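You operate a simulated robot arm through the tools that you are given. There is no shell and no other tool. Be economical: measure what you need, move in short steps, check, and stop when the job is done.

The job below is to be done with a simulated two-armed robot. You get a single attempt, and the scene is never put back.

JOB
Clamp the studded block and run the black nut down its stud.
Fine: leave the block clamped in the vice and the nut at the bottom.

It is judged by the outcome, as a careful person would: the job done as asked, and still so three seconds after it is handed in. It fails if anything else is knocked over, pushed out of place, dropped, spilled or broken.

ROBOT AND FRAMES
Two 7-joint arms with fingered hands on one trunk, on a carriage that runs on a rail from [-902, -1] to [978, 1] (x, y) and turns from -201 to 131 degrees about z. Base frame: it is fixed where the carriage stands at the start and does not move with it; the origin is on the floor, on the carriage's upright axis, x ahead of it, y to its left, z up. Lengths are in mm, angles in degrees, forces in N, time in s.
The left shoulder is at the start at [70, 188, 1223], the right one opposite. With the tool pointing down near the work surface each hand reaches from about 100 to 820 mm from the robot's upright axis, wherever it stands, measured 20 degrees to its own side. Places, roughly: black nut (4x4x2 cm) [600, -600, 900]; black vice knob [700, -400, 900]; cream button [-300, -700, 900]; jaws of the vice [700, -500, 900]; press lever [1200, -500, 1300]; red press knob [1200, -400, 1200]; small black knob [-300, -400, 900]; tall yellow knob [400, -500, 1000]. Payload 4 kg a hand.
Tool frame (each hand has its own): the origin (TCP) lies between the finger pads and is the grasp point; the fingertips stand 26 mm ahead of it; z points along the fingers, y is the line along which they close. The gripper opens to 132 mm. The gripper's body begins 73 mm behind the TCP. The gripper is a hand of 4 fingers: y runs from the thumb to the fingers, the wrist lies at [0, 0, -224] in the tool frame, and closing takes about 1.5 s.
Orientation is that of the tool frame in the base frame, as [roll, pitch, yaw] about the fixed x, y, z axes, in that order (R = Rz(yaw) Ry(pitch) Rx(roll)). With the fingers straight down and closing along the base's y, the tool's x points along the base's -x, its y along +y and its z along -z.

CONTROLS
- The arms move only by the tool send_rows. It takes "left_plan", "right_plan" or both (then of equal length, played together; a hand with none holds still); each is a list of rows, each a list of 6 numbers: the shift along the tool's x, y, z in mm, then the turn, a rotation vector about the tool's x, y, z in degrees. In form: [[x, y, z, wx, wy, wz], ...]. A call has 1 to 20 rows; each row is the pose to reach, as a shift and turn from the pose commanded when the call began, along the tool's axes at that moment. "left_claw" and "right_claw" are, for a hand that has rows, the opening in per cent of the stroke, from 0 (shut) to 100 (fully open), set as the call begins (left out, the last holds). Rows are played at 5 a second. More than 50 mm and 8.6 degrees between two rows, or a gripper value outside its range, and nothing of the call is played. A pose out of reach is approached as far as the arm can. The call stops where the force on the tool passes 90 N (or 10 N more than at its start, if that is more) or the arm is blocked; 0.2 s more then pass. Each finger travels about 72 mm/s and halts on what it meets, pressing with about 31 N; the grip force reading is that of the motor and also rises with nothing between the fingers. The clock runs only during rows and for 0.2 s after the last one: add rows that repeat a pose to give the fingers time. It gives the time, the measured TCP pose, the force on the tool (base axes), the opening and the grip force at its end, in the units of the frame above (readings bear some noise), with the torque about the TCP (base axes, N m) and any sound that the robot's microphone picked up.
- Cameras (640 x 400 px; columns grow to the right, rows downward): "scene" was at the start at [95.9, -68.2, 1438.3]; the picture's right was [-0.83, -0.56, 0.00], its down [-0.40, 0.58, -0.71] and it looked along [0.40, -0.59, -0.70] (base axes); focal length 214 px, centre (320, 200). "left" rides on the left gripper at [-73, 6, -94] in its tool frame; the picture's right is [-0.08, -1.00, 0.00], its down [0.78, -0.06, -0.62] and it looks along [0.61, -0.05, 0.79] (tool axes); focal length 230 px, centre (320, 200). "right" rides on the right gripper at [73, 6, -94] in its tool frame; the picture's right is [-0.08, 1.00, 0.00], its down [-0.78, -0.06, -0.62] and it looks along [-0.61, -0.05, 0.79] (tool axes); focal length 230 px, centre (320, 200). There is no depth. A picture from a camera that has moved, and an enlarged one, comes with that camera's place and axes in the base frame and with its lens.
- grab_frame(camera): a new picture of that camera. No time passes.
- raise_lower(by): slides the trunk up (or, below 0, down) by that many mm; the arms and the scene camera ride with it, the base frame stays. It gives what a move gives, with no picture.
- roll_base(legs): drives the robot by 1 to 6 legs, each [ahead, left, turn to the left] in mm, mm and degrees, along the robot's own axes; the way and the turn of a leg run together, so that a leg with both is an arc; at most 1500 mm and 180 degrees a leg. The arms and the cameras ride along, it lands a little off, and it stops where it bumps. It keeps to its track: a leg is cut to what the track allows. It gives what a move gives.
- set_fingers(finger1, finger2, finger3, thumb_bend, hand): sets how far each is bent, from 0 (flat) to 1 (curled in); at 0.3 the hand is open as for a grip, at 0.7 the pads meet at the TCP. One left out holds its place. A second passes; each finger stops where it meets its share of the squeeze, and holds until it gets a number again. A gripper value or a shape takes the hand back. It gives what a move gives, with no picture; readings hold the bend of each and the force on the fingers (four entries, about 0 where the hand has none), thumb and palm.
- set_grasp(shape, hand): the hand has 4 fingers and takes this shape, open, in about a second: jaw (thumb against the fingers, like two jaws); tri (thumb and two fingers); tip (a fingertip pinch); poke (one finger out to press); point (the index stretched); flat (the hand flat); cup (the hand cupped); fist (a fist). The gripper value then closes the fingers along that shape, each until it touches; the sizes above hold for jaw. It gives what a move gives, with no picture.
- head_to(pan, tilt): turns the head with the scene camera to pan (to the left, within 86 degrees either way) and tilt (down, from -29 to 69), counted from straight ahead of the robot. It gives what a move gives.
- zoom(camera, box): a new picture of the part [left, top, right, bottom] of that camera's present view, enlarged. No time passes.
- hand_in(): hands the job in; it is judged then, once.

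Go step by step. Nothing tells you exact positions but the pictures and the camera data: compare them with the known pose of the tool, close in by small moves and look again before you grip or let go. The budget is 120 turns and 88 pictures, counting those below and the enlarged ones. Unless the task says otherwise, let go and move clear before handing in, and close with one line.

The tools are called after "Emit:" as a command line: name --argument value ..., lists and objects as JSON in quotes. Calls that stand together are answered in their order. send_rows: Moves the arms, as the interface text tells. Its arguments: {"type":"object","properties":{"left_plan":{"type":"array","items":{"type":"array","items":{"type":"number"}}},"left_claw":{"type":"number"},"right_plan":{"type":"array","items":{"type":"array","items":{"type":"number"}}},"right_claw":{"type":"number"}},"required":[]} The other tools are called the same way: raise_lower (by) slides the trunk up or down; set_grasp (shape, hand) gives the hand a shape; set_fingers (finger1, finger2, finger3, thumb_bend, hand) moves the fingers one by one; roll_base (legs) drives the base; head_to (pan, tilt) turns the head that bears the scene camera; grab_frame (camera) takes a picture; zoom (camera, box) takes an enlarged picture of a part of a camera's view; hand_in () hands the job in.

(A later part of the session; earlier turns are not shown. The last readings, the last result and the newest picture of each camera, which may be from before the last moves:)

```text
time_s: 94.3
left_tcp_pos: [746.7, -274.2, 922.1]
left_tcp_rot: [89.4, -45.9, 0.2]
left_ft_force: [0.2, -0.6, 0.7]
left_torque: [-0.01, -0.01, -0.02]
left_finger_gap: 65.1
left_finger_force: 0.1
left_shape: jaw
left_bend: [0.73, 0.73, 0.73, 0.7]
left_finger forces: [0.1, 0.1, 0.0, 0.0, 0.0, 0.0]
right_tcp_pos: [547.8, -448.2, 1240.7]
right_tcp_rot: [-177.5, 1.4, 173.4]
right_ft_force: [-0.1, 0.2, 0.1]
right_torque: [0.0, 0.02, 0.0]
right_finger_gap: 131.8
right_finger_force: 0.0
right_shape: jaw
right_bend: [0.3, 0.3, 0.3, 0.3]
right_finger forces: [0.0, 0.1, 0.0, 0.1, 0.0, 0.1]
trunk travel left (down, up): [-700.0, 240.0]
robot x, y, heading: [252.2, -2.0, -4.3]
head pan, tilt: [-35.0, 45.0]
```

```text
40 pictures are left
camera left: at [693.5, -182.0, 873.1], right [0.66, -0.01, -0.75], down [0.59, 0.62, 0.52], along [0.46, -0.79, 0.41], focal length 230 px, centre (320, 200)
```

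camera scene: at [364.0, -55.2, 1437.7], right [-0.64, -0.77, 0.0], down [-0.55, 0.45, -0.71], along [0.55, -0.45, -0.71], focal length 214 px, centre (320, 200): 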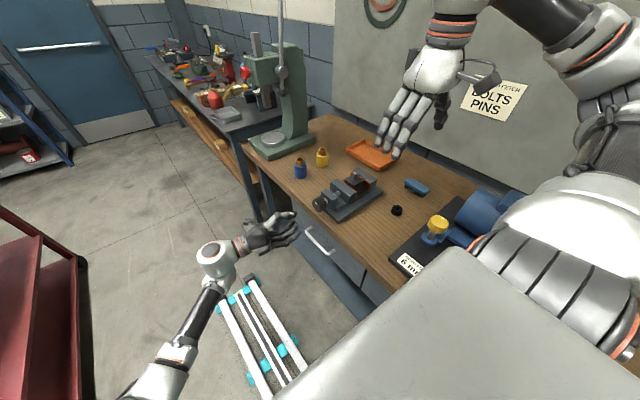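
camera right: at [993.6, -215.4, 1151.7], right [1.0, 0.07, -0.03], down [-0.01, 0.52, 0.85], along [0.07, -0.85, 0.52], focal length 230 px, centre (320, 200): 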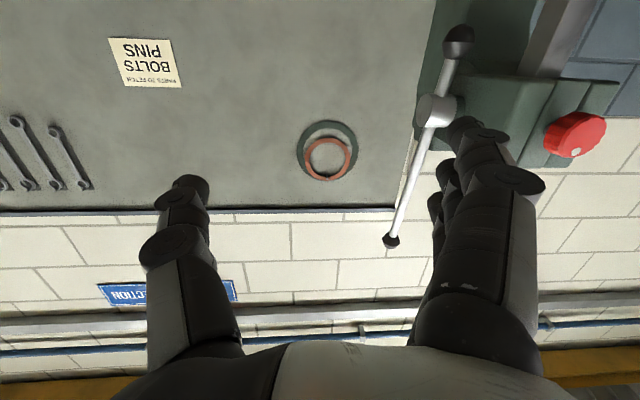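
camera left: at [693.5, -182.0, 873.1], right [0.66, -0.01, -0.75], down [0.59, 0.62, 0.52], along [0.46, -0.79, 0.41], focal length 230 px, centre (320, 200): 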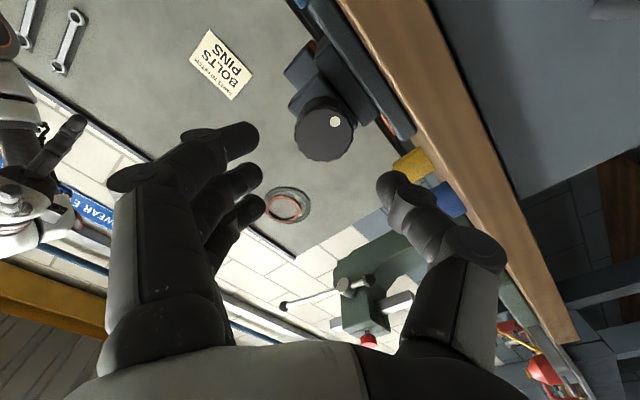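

Knob still at (750,920). Re-engage, grip and turn clockwise.

Emit:
send_rows --left_plan '[[1.4, -2.9, 26, 0, 0, 0], [1.4, -2.9, 52, 0, 0, 0], [1.4, -2.9, 78, 0, 0, 0], [1.4, -2.9, 78, 0, 0, 0]]'

Emit:
send_rows --left_plan '[[0, 0, 0, 0, 0, 0], [0, 0, 0, 0, 0, 0], [0, 0, 0, 0, 0, 0], [0, 0, 0, 0, 0, 0]]' --left_claw 0

Emit:
send_rows --left_plan '[[0, 0, 0, 0, 0, 8.5], [0, 0, 0, 0, 0, 17], [0, 0, 0, 0, 0, 25.5], [0, 0, 0, 0, 0, 34], [0, 0, 0, 0, 0, 42.5], [0, 0, 0, 0, 0, 51], [0, 0, 0, 0, 0, 59.5], [0, 0, 0, 0, 0, 68], [0, 0, 0, 0, 0, 76.5], [0, 0, 0, 0, 0, 85], [0, 0, 0, 0, 0, 85]]'

Emit:
zoom --camera "scene" --box '[315, 155, 375, 215]'

Emit:
grab_frame --camera "left"

```text
time_s: 95.3
left_tcp_pos: [750.7, -352.4, 922.6]
left_tcp_rot: [89.3, -46.0, 0.3]
left_ft_force: [-1.0, -0.2, -0.1]
left_torque: [0.02, 0.01, 0.0]
left_finger_gap: 65.5
left_finger_force: 0.0
left_shape: jaw
left_bend: [0.73, 0.73, 0.73, 0.7]
left_finger forces: [0.0, 0.0, 0.1, 0.0, 0.0, 0.0]
right_tcp_pos: [549.1, -447.2, 1240.6]
right_tcp_rot: [-177.7, 1.3, 173.4]
right_ft_force: [0.6, 0.5, -0.7]
right_torque: [-0.02, 0.01, 0.03]
right_finger_gap: 131.9
right_finger_force: 0.1
right_shape: jaw
right_bend: [0.3, 0.3, 0.3, 0.3]
right_finger forces: [0.0, 0.1, 0.0, 0.0, 0.0, 0.0]
trunk travel left (down, up): [-700.0, 240.0]
robot x, y, heading: [249.6, 1.4, -4.2]
head pan, tilt: [-35.0, 45.0]
```

```text
time_s: 96.3
left_tcp_pos: [750.0, -352.5, 923.6]
left_tcp_rot: [89.3, -46.0, 0.1]
left_ft_force: [1.1, -1.8, 1.0]
left_torque: [-0.06, 0.0, -0.03]
left_finger_gap: 33.8
left_finger_force: 31.1
left_shape: jaw
left_bend: [0.73, 0.74, 0.72, 0.7]
left_finger forces: [9.7, 9.6, 9.0, 0.0, 27.7, 0.1]
right_tcp_pos: [548.9, -448.3, 1239.5]
right_tcp_rot: [-177.6, 1.3, 173.4]
right_ft_force: [0.6, 0.0, -0.4]
right_torque: [0.03, 0.01, -0.01]
right_finger_gap: 131.9
right_finger_force: 0.0
right_shape: jaw
right_bend: [0.3, 0.3, 0.3, 0.3]
right_finger forces: [0.1, 0.0, 0.1, 0.0, 0.0, 0.0]
trunk travel left (down, up): [-700.0, 240.0]
robot x, y, heading: [250.7, 2.8, -4.5]
head pan, tilt: [-35.0, 45.0]
```

```text
time_s: 98.7
left_tcp_pos: [743.8, -352.9, 925.8]
left_tcp_rot: [-89.2, -48.7, 178.9]
left_ft_force: [-3.5, -11.5, 33.6]
left_torque: [0.01, 1.01, 0.04]
left_finger_gap: 31.1
left_finger_force: 30.7
left_shape: jaw
left_bend: [0.72, 0.74, 0.75, 0.7]
left_finger forces: [9.8, 10.5, 29.0, 0.1, 25.5, 0.1]
right_tcp_pos: [544.9, -447.9, 1241.7]
right_tcp_rot: [-177.6, 1.4, 173.4]
right_ft_force: [-0.6, -0.3, 0.6]
right_torque: [0.0, 0.03, -0.02]
right_finger_gap: 131.7
right_finger_force: 0.0
right_shape: jaw
right_bend: [0.3, 0.3, 0.3, 0.3]
right_finger forces: [0.0, 0.0, 0.1, 0.0, 0.0, 0.1]
trunk travel left (down, up): [-700.0, 240.0]
robot x, y, heading: [253.9, 2.2, -4.3]
head pan, tilt: [-35.0, 45.0]
```

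```text
6.67 times, centred on (345, 185) of scene
camera zoom: at [360.3, -55.3, 1438.0], right [-0.63, -0.77, 0.0], down [-0.55, 0.45, -0.71], along [0.55, -0.45, -0.71], focal length 1430 px, centre (153, 300)
```

zoom: 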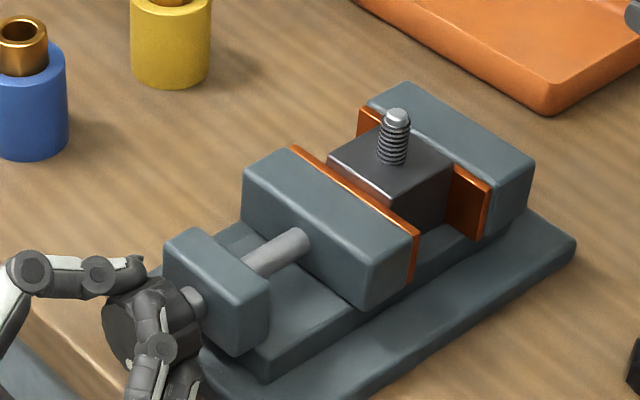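

```text
38 pictures are left
camera left: at [791.0, -261.8, 865.1], right [0.8, 0.0, 0.6], down [-0.47, 0.63, 0.62], along [-0.38, -0.78, 0.5], focal length 230 px, centre (320, 200)
```

left: 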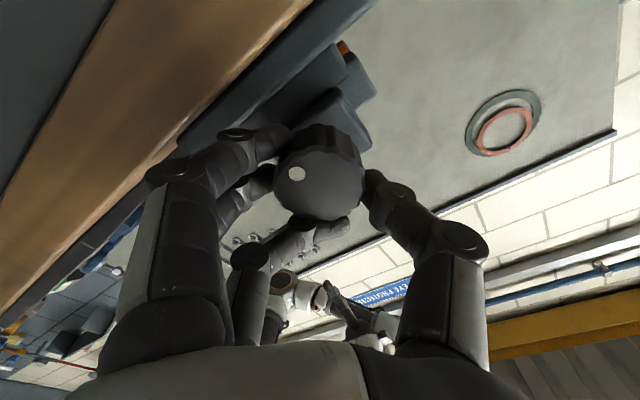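

The knob no longer turns: the grip slips at about 1 N·m, so the block is clamped. Releasing and backing the hand off.

Emit:
send_rows --left_plan '[[0, 0, 0, 0, 0, -3], [0, 0, 0, 0, 0, -3], [0, 0, 0, 0, 0, -3], [0, 0, 0, 0, 0, -3]]' --left_claw 55

Emit:
send_rows --left_plan '[[0, 0, -25, 0, 0, 0], [0, 0, -50, 0, 0, 0], [0, 0, -75, 0, 0, 0], [0, 0, -100, 0, 0, 8], [0, 0, -100, 0, 0, 16], [0, 0, -100, 0, 0, 24], [0, 0, -100, 0, 0, 32], [0, 0, -100, 0, 0, 40], [0, 0, -100, 0, 0, 48], [0, 0, -100, 0, 0, 51]]'

Emit:
zoom --camera "scene" --box '[325, 155, 375, 195]'

```text
time_s: 99.7
left_tcp_pos: [748.5, -351.3, 921.2]
left_tcp_rot: [-89.4, -52.0, 179.3]
left_ft_force: [0.7, -0.2, 0.2]
left_torque: [0.03, -0.02, 0.0]
left_finger_gap: 71.7
left_finger_force: 0.1
left_shape: jaw
left_bend: [0.72, 0.72, 0.72, 0.7]
left_finger forces: [0.0, 0.0, 0.1, 0.0, 0.0, 0.1]
right_tcp_pos: [547.4, -446.3, 1242.2]
right_tcp_rot: [-177.5, 1.4, 173.4]
right_ft_force: [0.1, 0.1, 0.3]
right_torque: [-0.01, 0.0, -0.02]
right_finger_gap: 131.9
right_finger_force: 0.1
right_shape: jaw
right_bend: [0.3, 0.3, 0.3, 0.3]
right_finger forces: [0.0, 0.0, 0.0, 0.1, 0.0, 0.0]
trunk travel left (down, up): [-700.0, 240.0]
robot x, y, heading: [250.4, 6.0, -4.2]
head pan, tilt: [-35.0, 45.0]
```

```text
time_s: 101.9
left_tcp_pos: [749.3, -251.6, 921.0]
left_tcp_rot: [-89.6, -0.9, 179.6]
left_ft_force: [0.3, 0.1, -0.1]
left_torque: [0.02, 0.01, -0.02]
left_finger_gap: 71.9
left_finger_force: 0.0
left_shape: jaw
left_bend: [0.72, 0.72, 0.72, 0.7]
left_finger forces: [0.1, 0.0, 0.0, 0.0, 0.1, 0.0]
right_tcp_pos: [548.7, -447.8, 1240.8]
right_tcp_rot: [-177.7, 1.3, 173.5]
right_ft_force: [-0.3, -0.3, -0.4]
right_torque: [0.0, 0.0, 0.03]
right_finger_gap: 131.9
right_finger_force: 0.0
right_shape: jaw
right_bend: [0.3, 0.3, 0.3, 0.3]
right_finger forces: [0.0, 0.0, 0.0, 0.0, 0.0, 0.1]
trunk travel left (down, up): [-700.0, 240.0]
robot x, y, heading: [249.3, -3.6, -4.5]
head pan, tilt: [-35.0, 45.0]
```

```text
10.00 times, centred on (350, 175) of scene
camera zoom: at [364.3, -55.9, 1437.6], right [-0.63, -0.77, 0.0], down [-0.55, 0.45, -0.71], along [0.55, -0.45, -0.71], focal length 2145 px, centre (20, 450)
```

zoom: 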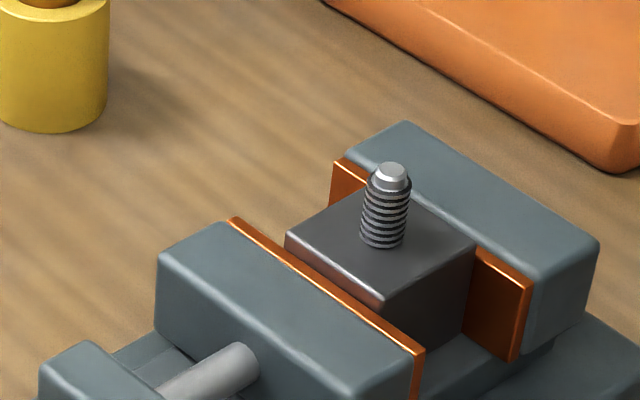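

The block is flush against both jaws. Now tucking the left arm back out and driving to a stance where the right hand can take the nut.

Emit:
send_rows --left_plan '[[9, 6, -30, -6.5, 0, 0], [17, -2, -65, -13, 0, 0], [26, -15, -100, -19.5, 0, 0], [32, -30, -135, -26, 0, 0], [36, -50, -165, -32.5, 0, 0], [38, -75, -190, -39, 0, 0], [40, -100, -210, -45, 0, 0], [45, -130, -230, -52, 0, 0], [50, -160, -250, -59, 0, 0], [55, -190, -275, -66, 0, 0], [60, -220, -300, -74, 0, 0], [65, -250, -330, -82, 0, 0], [70, -280, -360, -90, 0, 0]]'

Emit:
roll_base --legs '[[100, 0, 0], [0, 0, -40.5]]'

Emit:
head_to --pan 0 --tilt 50

Emit:
grab_frame --camera "right"

Emit:
grab_frame --camera "scene"

```text
time_s: 104.7
left_tcp_pos: [684.4, 109.5, 1200.3]
left_tcp_rot: [-179.7, -1.1, 179.9]
left_ft_force: [-0.1, -0.5, -1.0]
left_torque: [-0.02, 0.0, 0.01]
left_finger_gap: 71.9
left_finger_force: 0.1
left_shape: jaw
left_bend: [0.72, 0.72, 0.72, 0.7]
left_finger forces: [0.1, 0.0, 0.1, 0.0, 0.0, 0.0]
right_tcp_pos: [548.2, -449.4, 1241.3]
right_tcp_rot: [-177.5, 1.4, 173.4]
right_ft_force: [-0.7, -0.2, 0.5]
right_torque: [0.0, 0.04, 0.0]
right_finger_gap: 131.9
right_finger_force: 0.1
right_shape: jaw
right_bend: [0.3, 0.3, 0.3, 0.3]
right_finger forces: [0.1, 0.0, 0.0, 0.0, 0.1, 0.0]
trunk travel left (down, up): [-700.0, 240.0]
robot x, y, heading: [252.4, 1.6, -4.2]
head pan, tilt: [-35.0, 45.0]
```

```text
time_s: 107.7
left_tcp_pos: [750.5, -201.6, 1199.9]
left_tcp_rot: [-179.5, -1.0, 138.8]
left_ft_force: [0.4, -0.3, 0.2]
left_torque: [0.03, -0.03, 0.02]
left_finger_gap: 72.2
left_finger_force: 0.0
left_shape: jaw
left_bend: [0.72, 0.72, 0.72, 0.7]
left_finger forces: [0.0, 0.0, 0.0, 0.0, 0.0, 0.0]
right_tcp_pos: [282.4, -532.1, 1241.1]
right_tcp_rot: [-177.6, 1.3, 132.5]
right_ft_force: [0.7, -0.1, -0.2]
right_torque: [0.02, 0.03, 0.0]
right_finger_gap: 132.0
right_finger_force: 0.1
right_shape: jaw
right_bend: [0.3, 0.3, 0.3, 0.3]
right_finger forces: [0.0, 0.0, 0.0, 0.1, 0.0, 0.0]
trunk travel left (down, up): [-700.0, 240.0]
robot x, y, heading: [350.1, -2.6, -45.3]
head pan, tilt: [-35.0, 45.0]
```

```text
time_s: 108.8
left_tcp_pos: [751.7, -201.4, 1199.9]
left_tcp_rot: [-179.5, -1.0, 138.8]
left_ft_force: [-0.4, -0.3, -0.4]
left_torque: [0.01, -0.04, 0.01]
left_finger_gap: 72.0
left_finger_force: 0.1
left_shape: jaw
left_bend: [0.72, 0.72, 0.72, 0.7]
left_finger forces: [0.0, 0.0, 0.0, 0.1, 0.0, 0.0]
right_tcp_pos: [282.0, -532.4, 1240.5]
right_tcp_rot: [-177.6, 1.3, 132.5]
right_ft_force: [0.4, 0.1, 0.1]
right_torque: [0.01, 0.0, -0.01]
right_finger_gap: 131.8
right_finger_force: 0.0
right_shape: jaw
right_bend: [0.3, 0.3, 0.3, 0.3]
right_finger forces: [0.1, 0.0, 0.0, 0.1, 0.0, 0.0]
trunk travel left (down, up): [-700.0, 240.0]
robot x, y, heading: [349.4, 1.4, -45.4]
head pan, tilt: [0.0, 50.0]
```

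```text
36 pictures are left
camera right: at [239.3, -470.4, 1331.9], right [0.79, 0.62, -0.04], down [0.49, -0.59, 0.64], along [0.37, -0.52, -0.77], focal length 230 px, centre (320, 200)
```

right: 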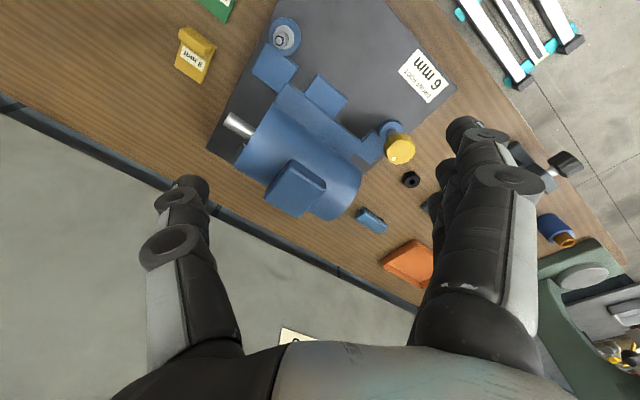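

```text
35 pictures are left
camera scene: at [441.1, -90.6, 1430.7], right [-0.71, -0.7, 0.0], down [-0.54, 0.54, -0.64], along [0.45, -0.46, -0.77], focal length 214 px, centre (320, 200)
```

scene: 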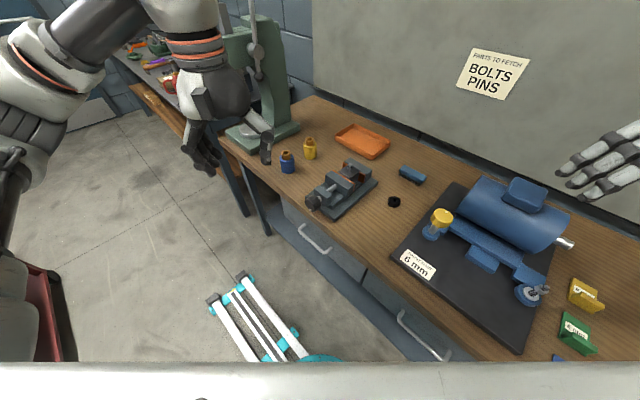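

Moving the right hand above the nut, leveling it and partly closing.

Emit:
send_rows --right_plan '[[-28, 20, 10, -0.5, 0.3, 0], [-57, 40, 25, -1, 0.6, 0], [-85, 60, 45, -1.5, 0.9, 0], [-113, 80, 65, -2, 1.1, 0], [-141, 100, 85, -2.4, 1.3, 0], [-170, 120, 105, -2.4, 1.3, 0], [-198, 140, 130, -2.4, 1.3, 0], [-226, 160, 155, -2.4, 1.3, 0], [-255, 180, 175, -2.4, 1.3, 0], [-255, 180, 190, -2.4, 1.3, 0], [-255, 180, 190, -2.4, 1.3, 0]]' --right_claw 50

Emit:
grab_frame --camera "right"

```text
time_s: 111.2
left_tcp_pos: [752.0, -200.9, 1199.2]
left_tcp_rot: [-179.5, -1.0, 138.8]
left_ft_force: [-0.4, -0.6, -0.3]
left_torque: [0.03, -0.03, -0.01]
left_finger_gap: 72.0
left_finger_force: 0.0
left_shape: jaw
left_bend: [0.72, 0.72, 0.72, 0.7]
left_finger forces: [0.1, 0.1, 0.1, 0.0, 0.0, 0.0]
right_tcp_pos: [585.3, -607.9, 1049.2]
right_tcp_rot: [180.0, 0.0, 132.5]
right_ft_force: [0.9, 0.6, 0.8]
right_torque: [0.02, 0.04, 0.01]
right_finger_gap: 66.9
right_finger_force: 0.1
right_shape: jaw
right_bend: [0.73, 0.73, 0.73, 0.7]
right_finger forces: [0.0, 0.0, 0.1, 0.1, 0.0, 0.0]
trunk travel left (down, up): [-700.0, 240.0]
robot x, y, heading: [354.4, 0.8, -45.3]
head pan, tilt: [0.0, 50.0]
```

```text
34 pictures are left
camera right: at [540.2, -550.1, 1142.4], right [0.79, 0.62, 0.0], down [0.48, -0.62, 0.62], along [0.38, -0.49, -0.79], focal length 230 px, centre (320, 200)
```

right: 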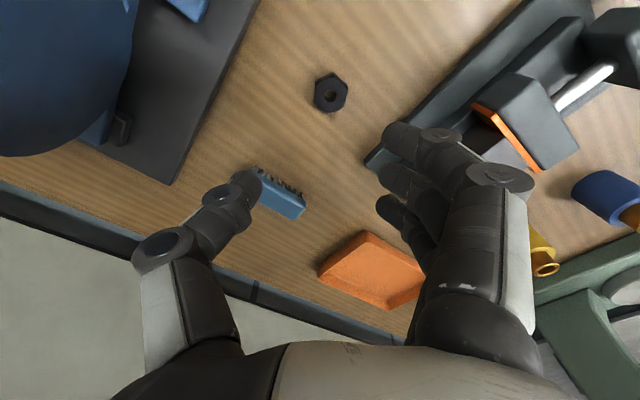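

Nut at about (589,-593), flats facing the fingers. Descend with correction and recheck.

Emit:
send_rows --right_plan '[[4, 6, 40, 0, 0, 0], [8.2, 12.5, 80, 0, 0, 0], [8.2, 12.5, 114, 0, 0, 0], [8.2, 12.5, 114, 0, 0, 0]]'

Emit:
grab_frame --camera "right"

```text
time_s: 112.2
left_tcp_pos: [751.2, -200.6, 1199.7]
left_tcp_rot: [-179.5, -1.0, 138.7]
left_ft_force: [-0.1, 0.0, 0.7]
left_torque: [-0.05, 0.01, 0.03]
left_finger_gap: 72.1
left_finger_force: 0.0
left_shape: jaw
left_bend: [0.72, 0.72, 0.72, 0.7]
left_finger forces: [0.0, 0.0, 0.0, 0.0, 0.1, 0.0]
right_tcp_pos: [588.4, -593.3, 935.3]
right_tcp_rot: [-180.0, -0.1, 132.5]
right_ft_force: [-0.2, 0.1, -0.2]
right_torque: [0.0, -0.03, -0.01]
right_finger_gap: 67.0
right_finger_force: 0.1
right_shape: jaw
right_bend: [0.73, 0.73, 0.73, 0.7]
right_finger forces: [0.0, 0.0, 0.0, 0.1, 0.0, 0.1]
trunk travel left (down, up): [-700.0, 240.0]
robot x, y, heading: [353.5, -0.3, -45.2]
head pan, tilt: [0.0, 50.0]
```

```text
33 pictures are left
camera right: at [543.5, -535.9, 1028.4], right [0.79, 0.62, 0.0], down [0.48, -0.62, 0.62], along [0.38, -0.49, -0.79], focal length 230 px, centre (320, 200)
```

right: 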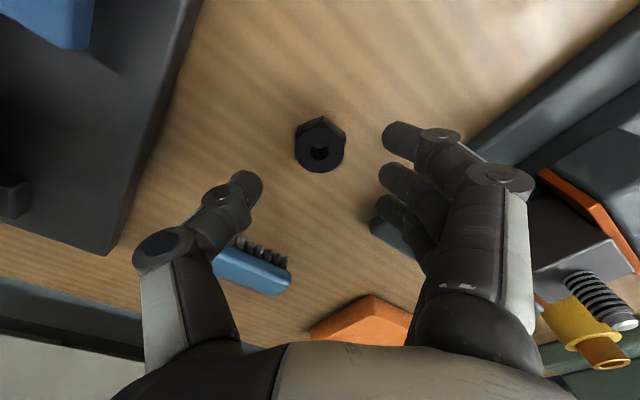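

Well centred. Lowering to fingertips just above the bench and closing.

Emit:
send_rows --right_plan '[[0.5, -0.5, 25, 0, 0, 0], [0.5, -0.5, 43, 0, 0, 0], [0.5, -0.5, 43, 0, 0, 0]]'

Emit:
send_rows --right_plan '[[0, 0, 0, 0, 0, 0], [0, 0, 0, 0, 0, 0], [0, 0, 0, 0, 0, 0], [0, 0, 0, 0, 0, 0], [0, 0, 0, 0, 0, 0]]' --right_claw 0

Emit:
grab_frame --camera "right"

```text
time_s: 113.0
left_tcp_pos: [751.1, -200.4, 1200.2]
left_tcp_rot: [-179.5, -1.0, 138.9]
left_ft_force: [0.3, 0.3, 0.0]
left_torque: [0.02, -0.03, 0.0]
left_finger_gap: 72.1
left_finger_force: 0.0
left_shape: jaw
left_bend: [0.72, 0.72, 0.72, 0.7]
left_finger forces: [0.0, 0.0, 0.0, 0.0, 0.1, 0.1]
right_tcp_pos: [587.2, -593.7, 891.6]
right_tcp_rot: [179.9, 0.0, 132.5]
right_ft_force: [0.2, -0.2, -0.6]
right_torque: [0.06, 0.02, 0.04]
right_finger_gap: 66.7
right_finger_force: 0.1
right_shape: jaw
right_bend: [0.73, 0.73, 0.73, 0.7]
right_finger forces: [0.0, 0.1, 0.0, 0.1, 0.0, 0.0]
trunk travel left (down, up): [-700.0, 240.0]
robot x, y, heading: [347.4, -2.1, -45.1]
head pan, tilt: [0.0, 50.0]
```

```text
time_s: 114.2
left_tcp_pos: [751.0, -201.2, 1199.7]
left_tcp_rot: [-179.7, -1.0, 138.8]
left_ft_force: [1.1, 0.0, -0.7]
left_torque: [-0.01, 0.0, 0.02]
left_finger_gap: 72.1
left_finger_force: 0.0
left_shape: jaw
left_bend: [0.72, 0.72, 0.72, 0.7]
left_finger forces: [0.1, 0.0, 0.0, 0.0, 0.1, 0.1]
right_tcp_pos: [587.2, -593.7, 891.4]
right_tcp_rot: [180.0, -0.1, 132.6]
right_ft_force: [0.7, 0.3, -0.5]
right_torque: [0.02, 0.03, 0.05]
right_finger_gap: 24.3
right_finger_force: 31.3
right_shape: jaw
right_bend: [0.71, 0.73, 0.72, 0.7]
right_finger forces: [7.8, 9.6, 9.7, 0.0, 27.6, 0.0]
trunk travel left (down, up): [-700.0, 240.0]
robot x, y, heading: [351.2, -0.1, -45.2]
head pan, tilt: [0.0, 50.0]
```

```text
32 pictures are left
camera right: at [542.3, -536.0, 984.7], right [0.79, 0.62, 0.0], down [0.49, -0.62, 0.62], along [0.38, -0.49, -0.79], focal length 230 px, centre (320, 200)
```

right: 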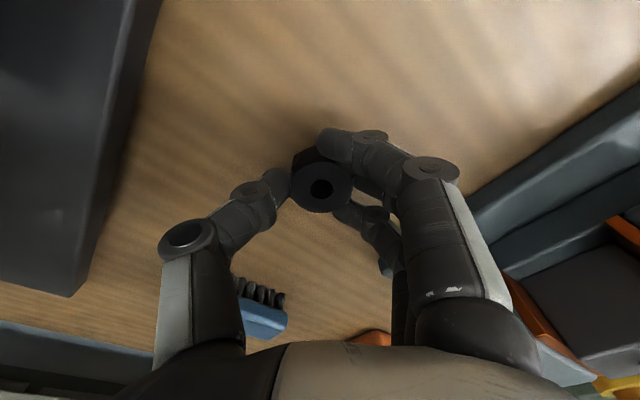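

All four digits hold the nut. Lift, and wind the wrist back in free air to gain turning range.

Emit:
send_rows --right_plan '[[0, 0, -20, 0, 0, 0], [0, 0, -60, 0, 0, 0], [0, 0, -100, 0, 0, 0], [0, 0, -140, 0, 0, 0], [0, 0, -170, 0, 0, 0], [0, 0, -170, 0, 0, -8.5], [0, 0, -170, 0, 0, -17], [0, 0, -170, 0, 0, -25.5], [0, 0, -170, 0, 0, -34], [0, 0, -170, 0, 0, -42.5], [0, 0, -170, 0, 0, -51], [0, 0, -170, 0, 0, -59.5], [0, 0, -170, 0, 0, -68], [0, 0, -170, 0, 0, -76.5], [0, 0, -170, 0, 0, -85], [0, 0, -170, 0, 0, -93.5], [0, 0, -170, 0, 0, -102], [0, 0, -170, 0, 0, -102]]'

```text
time_s: 118.0
left_tcp_pos: [752.2, -200.7, 1199.5]
left_tcp_rot: [-179.6, -1.0, 138.8]
left_ft_force: [0.1, 0.6, 0.6]
left_torque: [0.03, -0.01, 0.02]
left_finger_gap: 72.1
left_finger_force: 0.1
left_shape: jaw
left_bend: [0.72, 0.72, 0.72, 0.7]
left_finger forces: [0.1, 0.0, 0.0, 0.1, 0.0, 0.1]
right_tcp_pos: [587.9, -593.2, 1062.9]
right_tcp_rot: [-179.9, -0.1, -125.5]
right_ft_force: [0.1, -0.3, -1.4]
right_torque: [0.01, 0.0, -0.01]
right_finger_gap: 24.0
right_finger_force: 30.9
right_shape: jaw
right_bend: [0.71, 0.73, 0.72, 0.7]
right_finger forces: [8.6, 9.8, 10.6, 0.0, 27.4, 0.0]
trunk travel left (down, up): [-700.0, 240.0]
robot x, y, heading: [349.7, 7.6, -45.4]
head pan, tilt: [0.0, 50.0]
```

Held firmly. Carrying the nut above the stud to measure alignment.

Emit:
send_rows --right_plan '[[-27, -20, 0, 0, 0, 0], [-54, -39, 0, 0, 0, 0], [-80, -59, 0, 0, 0, 0], [-107, -79, 10, 0, 0, 0], [-133, -98, 22, 0, 0, 0], [-133, -98, 22, 0, 0, 0]]'

Emit:
grab_frame --camera "right"

Emit:
zoom --camera "scene" --box '[310, 120, 390, 200]'

```text
time_s: 119.3
left_tcp_pos: [750.4, -201.3, 1199.3]
left_tcp_rot: [-179.6, -1.0, 138.8]
left_ft_force: [0.2, -0.2, 0.7]
left_torque: [0.04, -0.01, -0.01]
left_finger_gap: 72.1
left_finger_force: 0.1
left_shape: jaw
left_bend: [0.72, 0.72, 0.72, 0.7]
left_finger forces: [0.0, 0.1, 0.1, 0.0, 0.0, 0.0]
right_tcp_pos: [744.1, -543.1, 1040.2]
right_tcp_rot: [-179.9, 0.0, -125.6]
right_ft_force: [0.1, -0.4, -1.9]
right_torque: [-0.01, -0.01, 0.02]
right_finger_gap: 24.3
right_finger_force: 30.9
right_shape: jaw
right_bend: [0.71, 0.73, 0.72, 0.7]
right_finger forces: [8.7, 9.8, 11.2, 0.0, 27.4, 0.0]
trunk travel left (down, up): [-700.0, 240.0]
robot x, y, heading: [349.4, -2.5, -45.3]
head pan, tilt: [0.0, 50.0]
```

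```text
31 pictures are left
camera right: at [697.4, -599.1, 1133.6], right [-0.77, 0.64, 0.0], down [0.51, 0.6, 0.62], along [0.4, 0.47, -0.79], focal length 230 px, centre (320, 200)
```

right: 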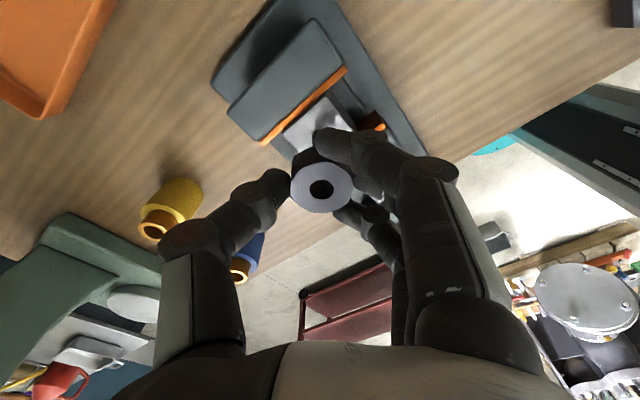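

```text
5.00 times, centred on (350, 160) of scene
camera zoom: at [440.0, -91.2, 1430.8], right [-0.71, -0.7, 0.0], down [-0.54, 0.54, -0.64], along [0.45, -0.46, -0.77], focal length 1072 px, centre (170, 400)
```

zoom: 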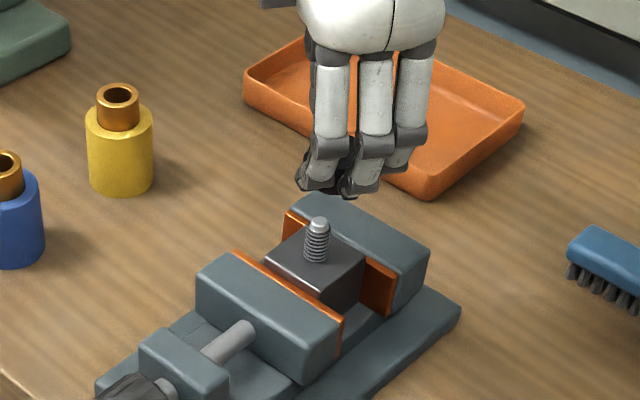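

To measure stud versus nut accurately, I'll back the hand off 45 mm along its camera side and view the stud from the wrist camera.

Emit:
send_rows --right_plan '[[22, 0, 0, 0, 0, 0], [45, 0, 0, 0, 0, 0], [45, 0, 0, 0, 0, 0]]'

Emit:
zoom --camera "right" --box '[240, 40, 400, 240]'

```text
time_s: 120.2
left_tcp_pos: [752.4, -200.5, 1199.4]
left_tcp_rot: [-179.6, -1.0, 139.0]
left_ft_force: [-0.1, 0.4, -0.2]
left_torque: [-0.01, -0.01, 0.02]
left_finger_gap: 72.0
left_finger_force: 0.0
left_shape: jaw
left_bend: [0.72, 0.72, 0.72, 0.7]
left_finger forces: [0.1, 0.1, 0.0, 0.0, 0.0, 0.0]
right_tcp_pos: [719.6, -579.6, 1040.4]
right_tcp_rot: [-179.9, 0.0, -125.4]
right_ft_force: [-0.6, -0.6, -1.8]
right_torque: [0.0, 0.04, 0.03]
right_finger_gap: 24.1
right_finger_force: 31.7
right_shape: jaw
right_bend: [0.71, 0.73, 0.72, 0.7]
right_finger forces: [8.7, 9.8, 11.3, 0.0, 27.3, 0.0]
trunk travel left (down, up): [-700.0, 240.0]
robot x, y, heading: [352.5, 0.2, -45.1]
head pan, tilt: [0.0, 50.0]
```

```text
2.00 times, centred on (320, 140) of right
camera zoom: at [672.7, -634.5, 1133.7], right [-0.77, 0.64, 0.0], down [0.51, 0.6, 0.62], along [0.4, 0.47, -0.79], focal length 460 px, centre (320, 320)
```

zoom: 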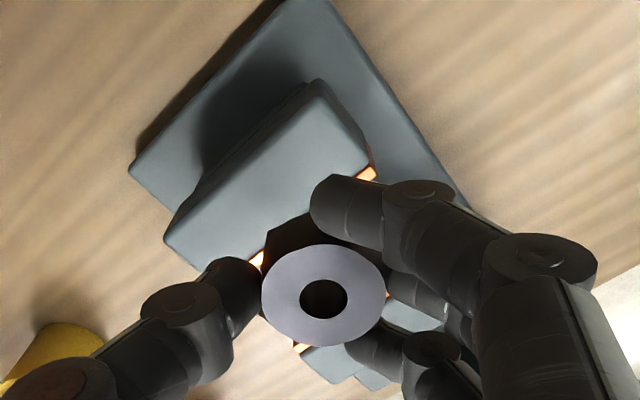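

Wrong way — the stud hides behind the nut. Shift the other direction.

Emit:
send_rows --right_plan '[[-30, 0, 0, 0, 0, 0], [-60, 0, 0, 0, 0, 0], [-85, 0, 0, 0, 0, 0], [-85, 0, 0, 0, 0, 0]]'

Emit:
zoom --camera "right" --box '[240, 40, 400, 240]'

```text
time_s: 121.2
left_tcp_pos: [750.4, -202.3, 1199.6]
left_tcp_rot: [-179.5, -1.0, 138.8]
left_ft_force: [-0.2, -1.0, 0.1]
left_torque: [0.0, 0.0, -0.01]
left_finger_gap: 71.8
left_finger_force: 0.0
left_shape: jaw
left_bend: [0.72, 0.72, 0.72, 0.7]
left_finger forces: [0.1, 0.1, 0.0, 0.0, 0.1, 0.1]
right_tcp_pos: [768.7, -510.9, 1040.6]
right_tcp_rot: [-180.0, 0.0, -125.5]
right_ft_force: [-0.1, 0.2, -2.0]
right_torque: [0.0, -0.02, 0.0]
right_finger_gap: 24.1
right_finger_force: 30.9
right_shape: jaw
right_bend: [0.71, 0.73, 0.72, 0.7]
right_finger forces: [8.9, 9.8, 11.5, 0.0, 27.4, 0.0]
trunk travel left (down, up): [-700.0, 240.0]
robot x, y, heading: [352.3, 0.3, -45.1]
head pan, tilt: [0.0, 50.0]
```

```text
2.00 times, centred on (320, 140) of right
camera zoom: at [721.8, -565.4, 1133.4], right [-0.77, 0.64, 0.0], down [0.51, 0.6, 0.62], along [0.4, 0.47, -0.79], focal length 460 px, centre (320, 320)
```

zoom: 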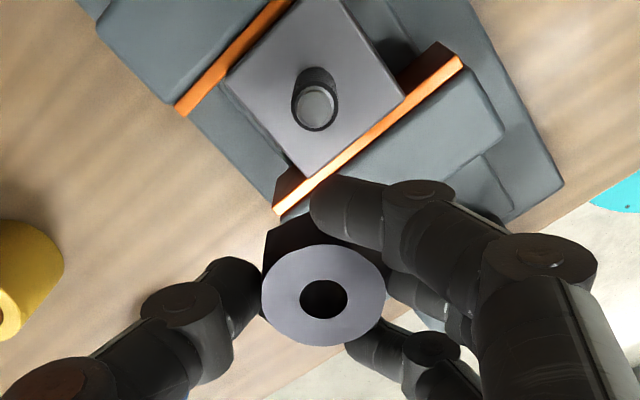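

In the tool frame the stud is 35 mm (x) and 0.4 mm (y) from the nut axis. Moving over it and lowering to just above the stud top.

Emit:
send_rows --right_plan '[[18, 0.2, 0, 0, 0, 0], [35, 0.4, 0, 0, 0, 0], [35, 0.4, 20, 0, 0, 0], [35, 0.4, 40, 0, 0, 0], [35, 0.4, 40, 0, 0, 0]]'

Emit:
zoom --camera "scene" --box '[320, 140, 370, 190]'

Emit:
zoom --camera "right" --box '[260, 120, 380, 240]'

```text
time_s: 122.3
left_tcp_pos: [750.3, -199.9, 1199.3]
left_tcp_rot: [-179.5, -1.0, 138.7]
left_ft_force: [-0.4, -0.2, -0.1]
left_torque: [-0.01, 0.04, -0.01]
left_finger_gap: 72.0
left_finger_force: 0.0
left_shape: jaw
left_bend: [0.72, 0.72, 0.72, 0.7]
left_finger forces: [0.0, 0.1, 0.1, 0.0, 0.0, 0.1]
right_tcp_pos: [745.5, -537.0, 1000.6]
right_tcp_rot: [-179.8, 0.1, -125.5]
right_ft_force: [0.1, -2.0, 4.1]
right_torque: [-0.03, 0.0, 0.03]
right_finger_gap: 24.3
right_finger_force: 30.8
right_shape: jaw
right_bend: [0.71, 0.73, 0.72, 0.7]
right_finger forces: [10.3, 10.1, 11.8, 0.0, 29.6, 0.0]
trunk travel left (down, up): [-700.0, 240.0]
robot x, y, heading: [352.5, -1.0, -45.3]
head pan, tilt: [0.0, 50.0]
```

```text
8.00 times, centred on (345, 165) of scene
camera zoom: at [441.1, -90.4, 1430.8], right [-0.71, -0.7, 0.0], down [-0.54, 0.54, -0.64], along [0.45, -0.46, -0.77], focal length 1716 px, centre (120, 480)
```

zoom: 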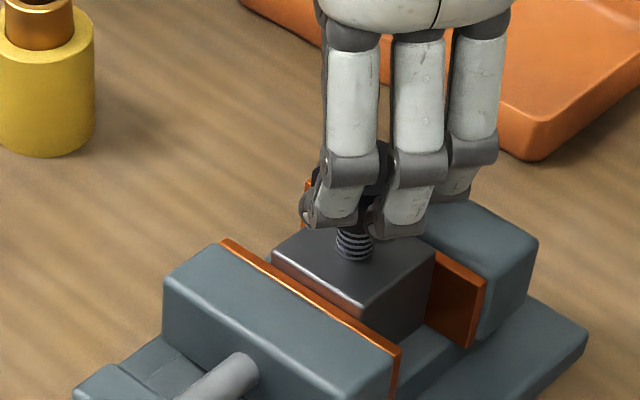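

```text
3.33 times, centred on (320, 180) of right
camera zoom: at [700.3, -593.2, 1094.2], right [-0.77, 0.64, 0.0], down [0.51, 0.6, 0.62], along [0.4, 0.47, -0.79], focal length 767 px, centre (320, 267)
```

zoom: 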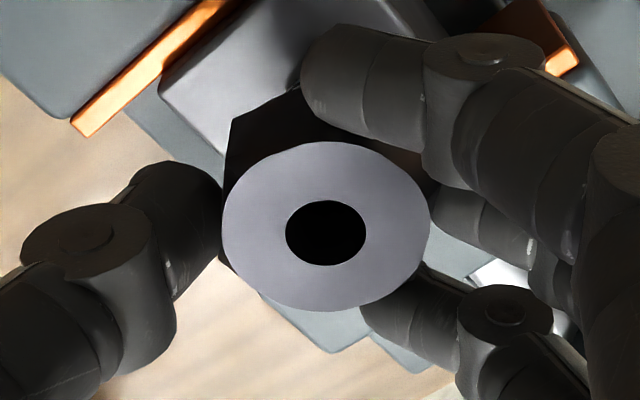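

Light contact with the stud top is felt. Begin turning clockwise with a slight downward bias and watch the force.

Emit:
send_rows --right_plan '[[0, 0, 1, 0, 0, 8.5], [0, 0, 1, 0, 0, 17], [0, 0, 1, 0, 0, 25.5], [0, 0, 1.5, 0, 0, 34], [0, 0, 1.5, 0, 0, 42.5], [0, 0, 2, 0, 0, 51], [0, 0, 2, 0, 0, 59.5], [0, 0, 2.5, 0, 0, 68], [0, 0, 2.5, 0, 0, 76.5], [0, 0, 3, 0, 0, 85], [0, 0, 3, 0, 0, 85]]'

Emit:
zoom --camera "scene" --box '[320, 140, 370, 190]'

Emit:
zoom --camera "right" --box '[260, 120, 380, 240]'

```text
time_s: 124.8
left_tcp_pos: [750.3, -200.4, 1201.4]
left_tcp_rot: [-179.6, -0.9, 138.8]
left_ft_force: [0.7, -0.4, 0.1]
left_torque: [0.0, -0.01, 0.03]
left_finger_gap: 72.2
left_finger_force: 0.1
left_shape: jaw
left_bend: [0.72, 0.72, 0.72, 0.7]
left_finger forces: [0.0, 0.1, 0.0, 0.0, 0.1, 0.1]
right_tcp_pos: [745.8, -535.8, 999.4]
right_tcp_rot: [-179.9, 0.2, 149.4]
right_ft_force: [-3.0, -3.6, 14.6]
right_torque: [-0.11, -0.02, -0.03]
right_finger_gap: 24.4
right_finger_force: 31.5
right_shape: jaw
right_bend: [0.71, 0.74, 0.72, 0.7]
right_finger forces: [10.2, 10.8, 14.3, 0.1, 33.4, 0.0]
trunk travel left (down, up): [-700.0, 240.0]
robot x, y, heading: [352.9, -0.6, -45.0]
head pan, tilt: [0.0, 50.0]
```

```text
8.00 times, centred on (345, 165) of scene
camera zoom: at [439.3, -89.4, 1431.0], right [-0.71, -0.7, 0.0], down [-0.54, 0.54, -0.64], along [0.45, -0.46, -0.77], focal length 1716 px, centre (120, 480)
```

zoom: 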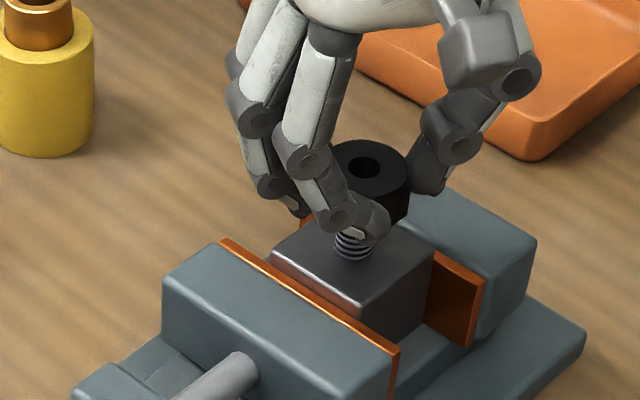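

```text
3.33 times, centred on (320, 180) of right
camera zoom: at [686.3, -494.2, 1091.5], right [0.57, 0.82, 0.0], down [0.64, -0.45, 0.62], along [0.51, -0.35, -0.79], focal length 767 px, centre (320, 267)
```

zoom: 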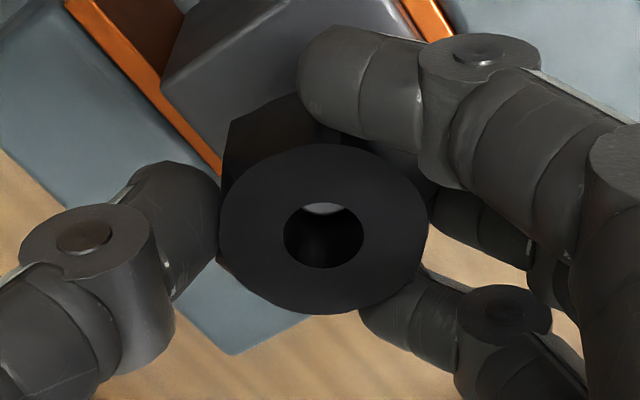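

The stud tip shows inside the nut bore and the hand descended ~1 mm over 85°, as if threading has started. Continue turning.

Emit:
send_rows --right_plan '[[0, 0, 0, 0, 0, 8.5], [0, 0, 0, 0, 0, 17], [0, 0, 0, 0, 0, 25.5], [0, 0, 0, 0, 0, 34], [0, 0, 0, 0, 0, 42.5], [0, 0, 0, 0, 0, 51], [0, 0, 0, 0, 0, 59.5], [0, 0, 0, 0, 0, 68], [0, 0, 0, 0, 0, 76.5], [0, 0, 0, 0, 0, 85], [0, 0, 0, 0, 0, 85]]'

Emit:
zoom --camera "right" --box '[260, 120, 380, 240]'

```text
time_s: 126.9
left_tcp_pos: [745.1, -192.4, 1205.0]
left_tcp_rot: [-179.5, -0.5, 139.0]
left_ft_force: [-0.3, 0.3, -0.2]
left_torque: [0.09, 0.02, -0.02]
left_finger_gap: 71.9
left_finger_force: 0.1
left_shape: jaw
left_bend: [0.72, 0.72, 0.72, 0.7]
left_finger forces: [0.0, 0.0, 0.1, 0.0, 0.1, 0.1]
right_tcp_pos: [772.0, -543.2, 993.1]
right_tcp_rot: [-179.1, -1.7, 70.9]
right_ft_force: [-27.5, 60.2, 44.6]
right_torque: [1.29, 1.84, -0.81]
right_finger_gap: 34.2
right_finger_force: 30.7
right_shape: jaw
right_bend: [0.75, 0.76, 0.74, 0.7]
right_finger forces: [36.5, 2.6, 2.6, 0.1, 52.1, 0.1]
right hand out of reach, approached as far as the arm can: row 8, 9, 10
trunk travel left (down, up): [-700.0, 240.0]
robot x, y, heading: [354.0, -1.5, -45.1]
head pan, tilt: [0.0, 50.0]
stopped in row 10 (right hand): the force on the tool passed its limit at 107 N (the readings are from after the stop); the commanded pose is now the measured one
```

```text
3.33 times, centred on (320, 180) of right
camera zoom: at [802.3, -479.3, 1088.2], right [0.92, -0.4, -0.02], down [-0.31, -0.74, 0.59], along [-0.25, -0.54, -0.8], focal length 767 px, centre (320, 267)
```

zoom: 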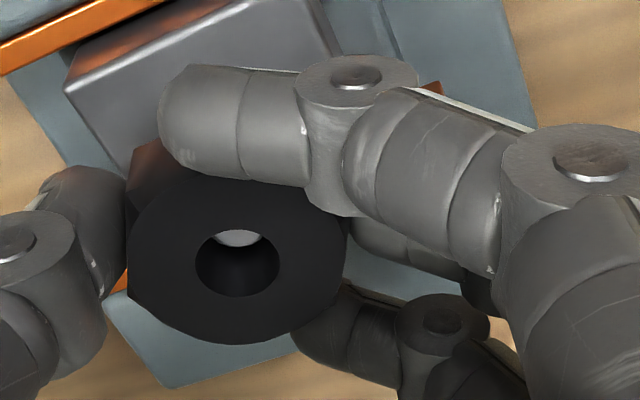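

The wrist reached its limit near yaw 90° and strained sideways; the stud tip is however clearly inside the nut. Open to relieve, then rise and inspect.

Emit:
send_rows --right_plan '[[0, 0, 0, 0, 0, 0], [0, 0, 0, 0, 0, 0], [0, 0, 0, 0, 0, 0], [0, 0, 0, 0, 0, 0], [0, 0, 0, 0, 0, 0]]' --right_claw 60

Emit:
send_rows --right_plan '[[0, 0, -10, 0, 0, 0], [0, 0, -40, 0, 0, 0], [0, 0, -80, 0, 0, 0], [0, 0, -80, 0, 0, 0]]'

Emit:
grab_frame --camera "right"

Emit:
zoom --camera "scene" --box '[310, 140, 380, 210]'

```text
time_s: 128.1
left_tcp_pos: [750.0, -200.0, 1199.9]
left_tcp_rot: [-179.5, -0.9, 138.9]
left_ft_force: [-0.7, 0.8, 0.0]
left_torque: [-0.02, -0.03, 0.02]
left_finger_gap: 71.9
left_finger_force: 0.1
left_shape: jaw
left_bend: [0.72, 0.72, 0.72, 0.7]
left_finger forces: [0.0, 0.0, 0.1, 0.1, 0.1, 0.0]
right_tcp_pos: [774.2, -555.6, 983.0]
right_tcp_rot: [-179.0, -1.3, 70.2]
right_ft_force: [-2.0, -0.7, -0.5]
right_torque: [-0.05, -0.05, 0.09]
right_finger_gap: 79.1
right_finger_force: 0.0
right_shape: jaw
right_bend: [0.71, 0.71, 0.71, 0.69]
right_finger forces: [0.1, 0.0, 0.0, 0.2, 1.5, 0.0]
trunk travel left (down, up): [-700.0, 240.0]
robot x, y, heading: [350.9, 1.5, -45.2]
head pan, tilt: [0.0, 50.0]
```

```text
time_s: 129.1
left_tcp_pos: [749.8, -201.6, 1199.6]
left_tcp_rot: [-179.6, -1.0, 138.9]
left_ft_force: [0.8, -0.2, 0.1]
left_torque: [0.05, 0.0, -0.02]
left_finger_gap: 72.1
left_finger_force: 0.0
left_shape: jaw
left_bend: [0.72, 0.72, 0.72, 0.7]
left_finger forces: [0.0, 0.0, 0.0, 0.0, 0.0, 0.1]
right_tcp_pos: [791.2, -574.5, 1058.1]
right_tcp_rot: [-178.9, -1.5, 70.3]
right_ft_force: [-0.3, 0.0, 0.4]
right_torque: [-0.03, 0.01, 0.03]
right_finger_gap: 79.1
right_finger_force: 0.1
right_shape: jaw
right_bend: [0.71, 0.71, 0.71, 0.7]
right_finger forces: [0.0, 0.0, 0.1, 0.0, 0.0, 0.1]
right hand out of reach, approached as far as the arm can: row 1, 2, 3, 4
trunk travel left (down, up): [-700.0, 240.0]
robot x, y, heading: [350.8, 1.7, -45.1]
head pan, tilt: [0.0, 50.0]
```

```text
22 pictures are left
camera right: at [822.2, -509.8, 1154.0], right [0.91, -0.41, -0.02], down [-0.32, -0.74, 0.6], along [-0.26, -0.54, -0.8], focal length 230 px, centre (320, 200)
```

right: 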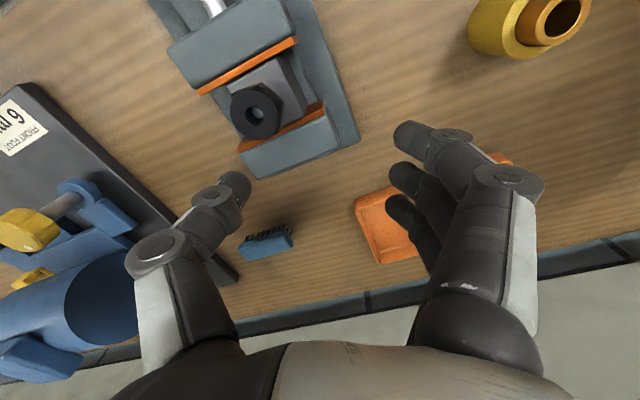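

```text
5.71 times, centred on (345, 175) of scene
camera zoom: at [440.2, -91.3, 1430.6], right [-0.71, -0.71, 0.0], down [-0.54, 0.54, -0.64], along [0.45, -0.46, -0.77], focal length 1226 px, centre (177, 343)
```

zoom: 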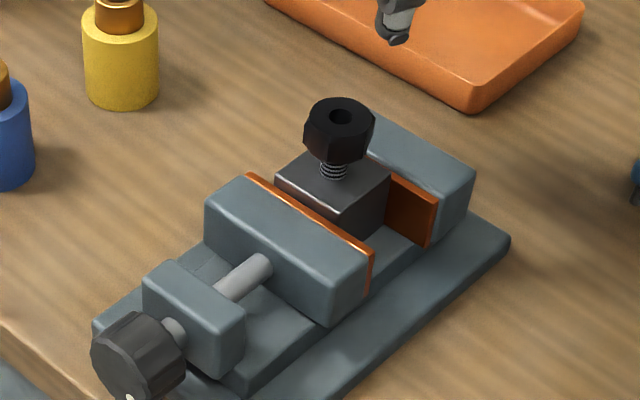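

Superb: the nut sits straight on the stud with thread engaged. I'll re-level the right hand over it and wind the wrist back as far as it goes, for longer strokes.

Emit:
send_rows --right_plan '[[5, -14, 0, -0.5, -0.7, 0], [10, -27, 0, -1.1, -1.5, 0], [15, -40, 0, -1.1, -1.5, 0], [19, -53, 0, -1.1, -1.5, 0], [19, -53, 0, -1.1, -1.5, -8], [19, -53, 0, -1.1, -1.5, -16], [19, -53, 0, -1.1, -1.5, -24]]'

Emit:
send_rows --right_plan '[[0, 0, 0, 0, 0, -8.5], [0, 0, 0, 0, 0, -17], [0, 0, 0, 0, 0, -25.5], [0, 0, 0, 0, 0, -34], [0, 0, 0, 0, 0, -42.5], [0, 0, 0, 0, 0, -51], [0, 0, 0, 0, 0, -59.5], [0, 0, 0, 0, 0, -68], [0, 0, 0, 0, 0, -76.5], [0, 0, 0, 0, 0, -85], [0, 0, 0, 0, 0, -93.5], [0, 0, 0, 0, 0, -102], [0, 0, 0, 0, 0, -110.5], [0, 0, 0, 0, 0, -119], [0, 0, 0, 0, 0, -127.5], [0, 0, 0, 0, 0, -136], [0, 0, 0, 0, 0, -144], [0, 0, 0, 0, 0, -144]]'

Emit:
send_rows --right_plan '[[0, 0, 0, 0, 0, -8.5], [0, 0, 0, 0, 0, -17], [0, 0, 0, 0, 0, -25.5], [0, 0, 0, 0, 0, -34], [0, 0, 0, 0, 0, -42.5], [0, 0, 0, 0, 0, -42.5]]'

Emit:
zoom --camera "right" --box '[200, 40, 440, 240]'

```text
time_s: 130.7
left_tcp_pos: [751.7, -200.0, 1199.1]
left_tcp_rot: [-179.6, -1.1, 138.9]
left_ft_force: [-0.3, 0.5, -1.0]
left_torque: [0.01, 0.0, 0.01]
left_finger_gap: 71.8
left_finger_force: 0.0
left_shape: jaw
left_bend: [0.72, 0.72, 0.72, 0.7]
left_finger forces: [0.1, 0.0, 0.1, 0.1, 0.0, 0.1]
right_tcp_pos: [747.1, -536.1, 1061.5]
right_tcp_rot: [179.7, -0.1, 94.5]
right_ft_force: [-0.1, 0.5, -0.4]
right_torque: [0.03, -0.01, 0.03]
right_finger_gap: 78.9
right_finger_force: 0.1
right_shape: jaw
right_bend: [0.71, 0.71, 0.71, 0.7]
right_finger forces: [0.0, 0.0, 0.1, 0.0, 0.1, 0.0]
right hand out of reach, approached as far as the arm can: row 1, 2, 3, 4, 5, 6
trunk travel left (down, up): [-700.0, 240.0]
robot x, y, heading: [349.9, 1.0, -45.1]
head pan, tilt: [0.0, 50.0]
```

```text
time_s: 134.5
left_tcp_pos: [749.3, -200.3, 1201.0]
left_tcp_rot: [-179.5, -1.0, 139.0]
left_ft_force: [0.0, 0.4, -1.0]
left_torque: [0.0, -0.02, 0.03]
left_finger_gap: 72.0
left_finger_force: 0.1
left_shape: jaw
left_bend: [0.72, 0.72, 0.72, 0.7]
left_finger forces: [0.1, 0.0, 0.0, 0.1, 0.0, 0.0]
right_tcp_pos: [746.5, -538.4, 1060.7]
right_tcp_rot: [-179.7, 0.2, -121.6]
right_ft_force: [-1.3, 0.4, -0.4]
right_torque: [0.0, 0.02, -0.02]
right_finger_gap: 78.8
right_finger_force: 0.1
right_shape: jaw
right_bend: [0.71, 0.71, 0.71, 0.7]
right_finger forces: [0.1, 0.1, 0.0, 0.0, 0.1, 0.0]
trunk travel left (down, up): [-700.0, 240.0]
robot x, y, heading: [350.3, -1.5, -45.3]
head pan, tilt: [0.0, 50.0]
```

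```text
time_s: 135.9
left_tcp_pos: [750.5, -200.6, 1199.2]
left_tcp_rot: [-179.6, -1.0, 138.8]
left_ft_force: [-0.7, 0.5, -0.1]
left_torque: [0.0, 0.03, 0.02]
left_finger_gap: 72.2
left_finger_force: 0.1
left_shape: jaw
left_bend: [0.72, 0.72, 0.72, 0.7]
left_finger forces: [0.1, 0.1, 0.0, 0.0, 0.0, 0.0]
right_tcp_pos: [747.2, -538.0, 1061.8]
right_tcp_rot: [-179.7, 0.0, -79.1]
right_ft_force: [-0.3, -0.6, -0.6]
right_torque: [-0.01, -0.01, -0.01]
right_finger_gap: 78.9
right_finger_force: 0.0
right_shape: jaw
right_bend: [0.71, 0.71, 0.71, 0.7]
right_finger forces: [0.1, 0.0, 0.0, 0.0, 0.0, 0.0]
trunk travel left (down, up): [-700.0, 240.0]
robot x, y, heading: [349.0, 1.4, -45.3]
head pan, tilt: [0.0, 50.0]
```

```text
2.00 times, centred on (320, 140) of right
camera zoom: at [755.0, -609.9, 1153.7], right [-0.99, -0.11, -0.01], down [-0.09, 0.78, 0.62], along [-0.06, 0.61, -0.79], focal length 460 px, centre (320, 320)
```

zoom: 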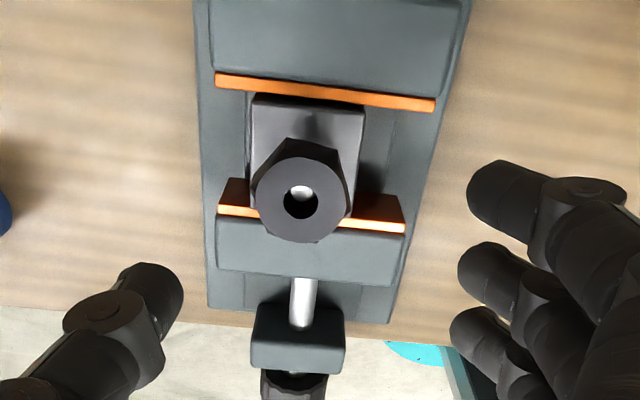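

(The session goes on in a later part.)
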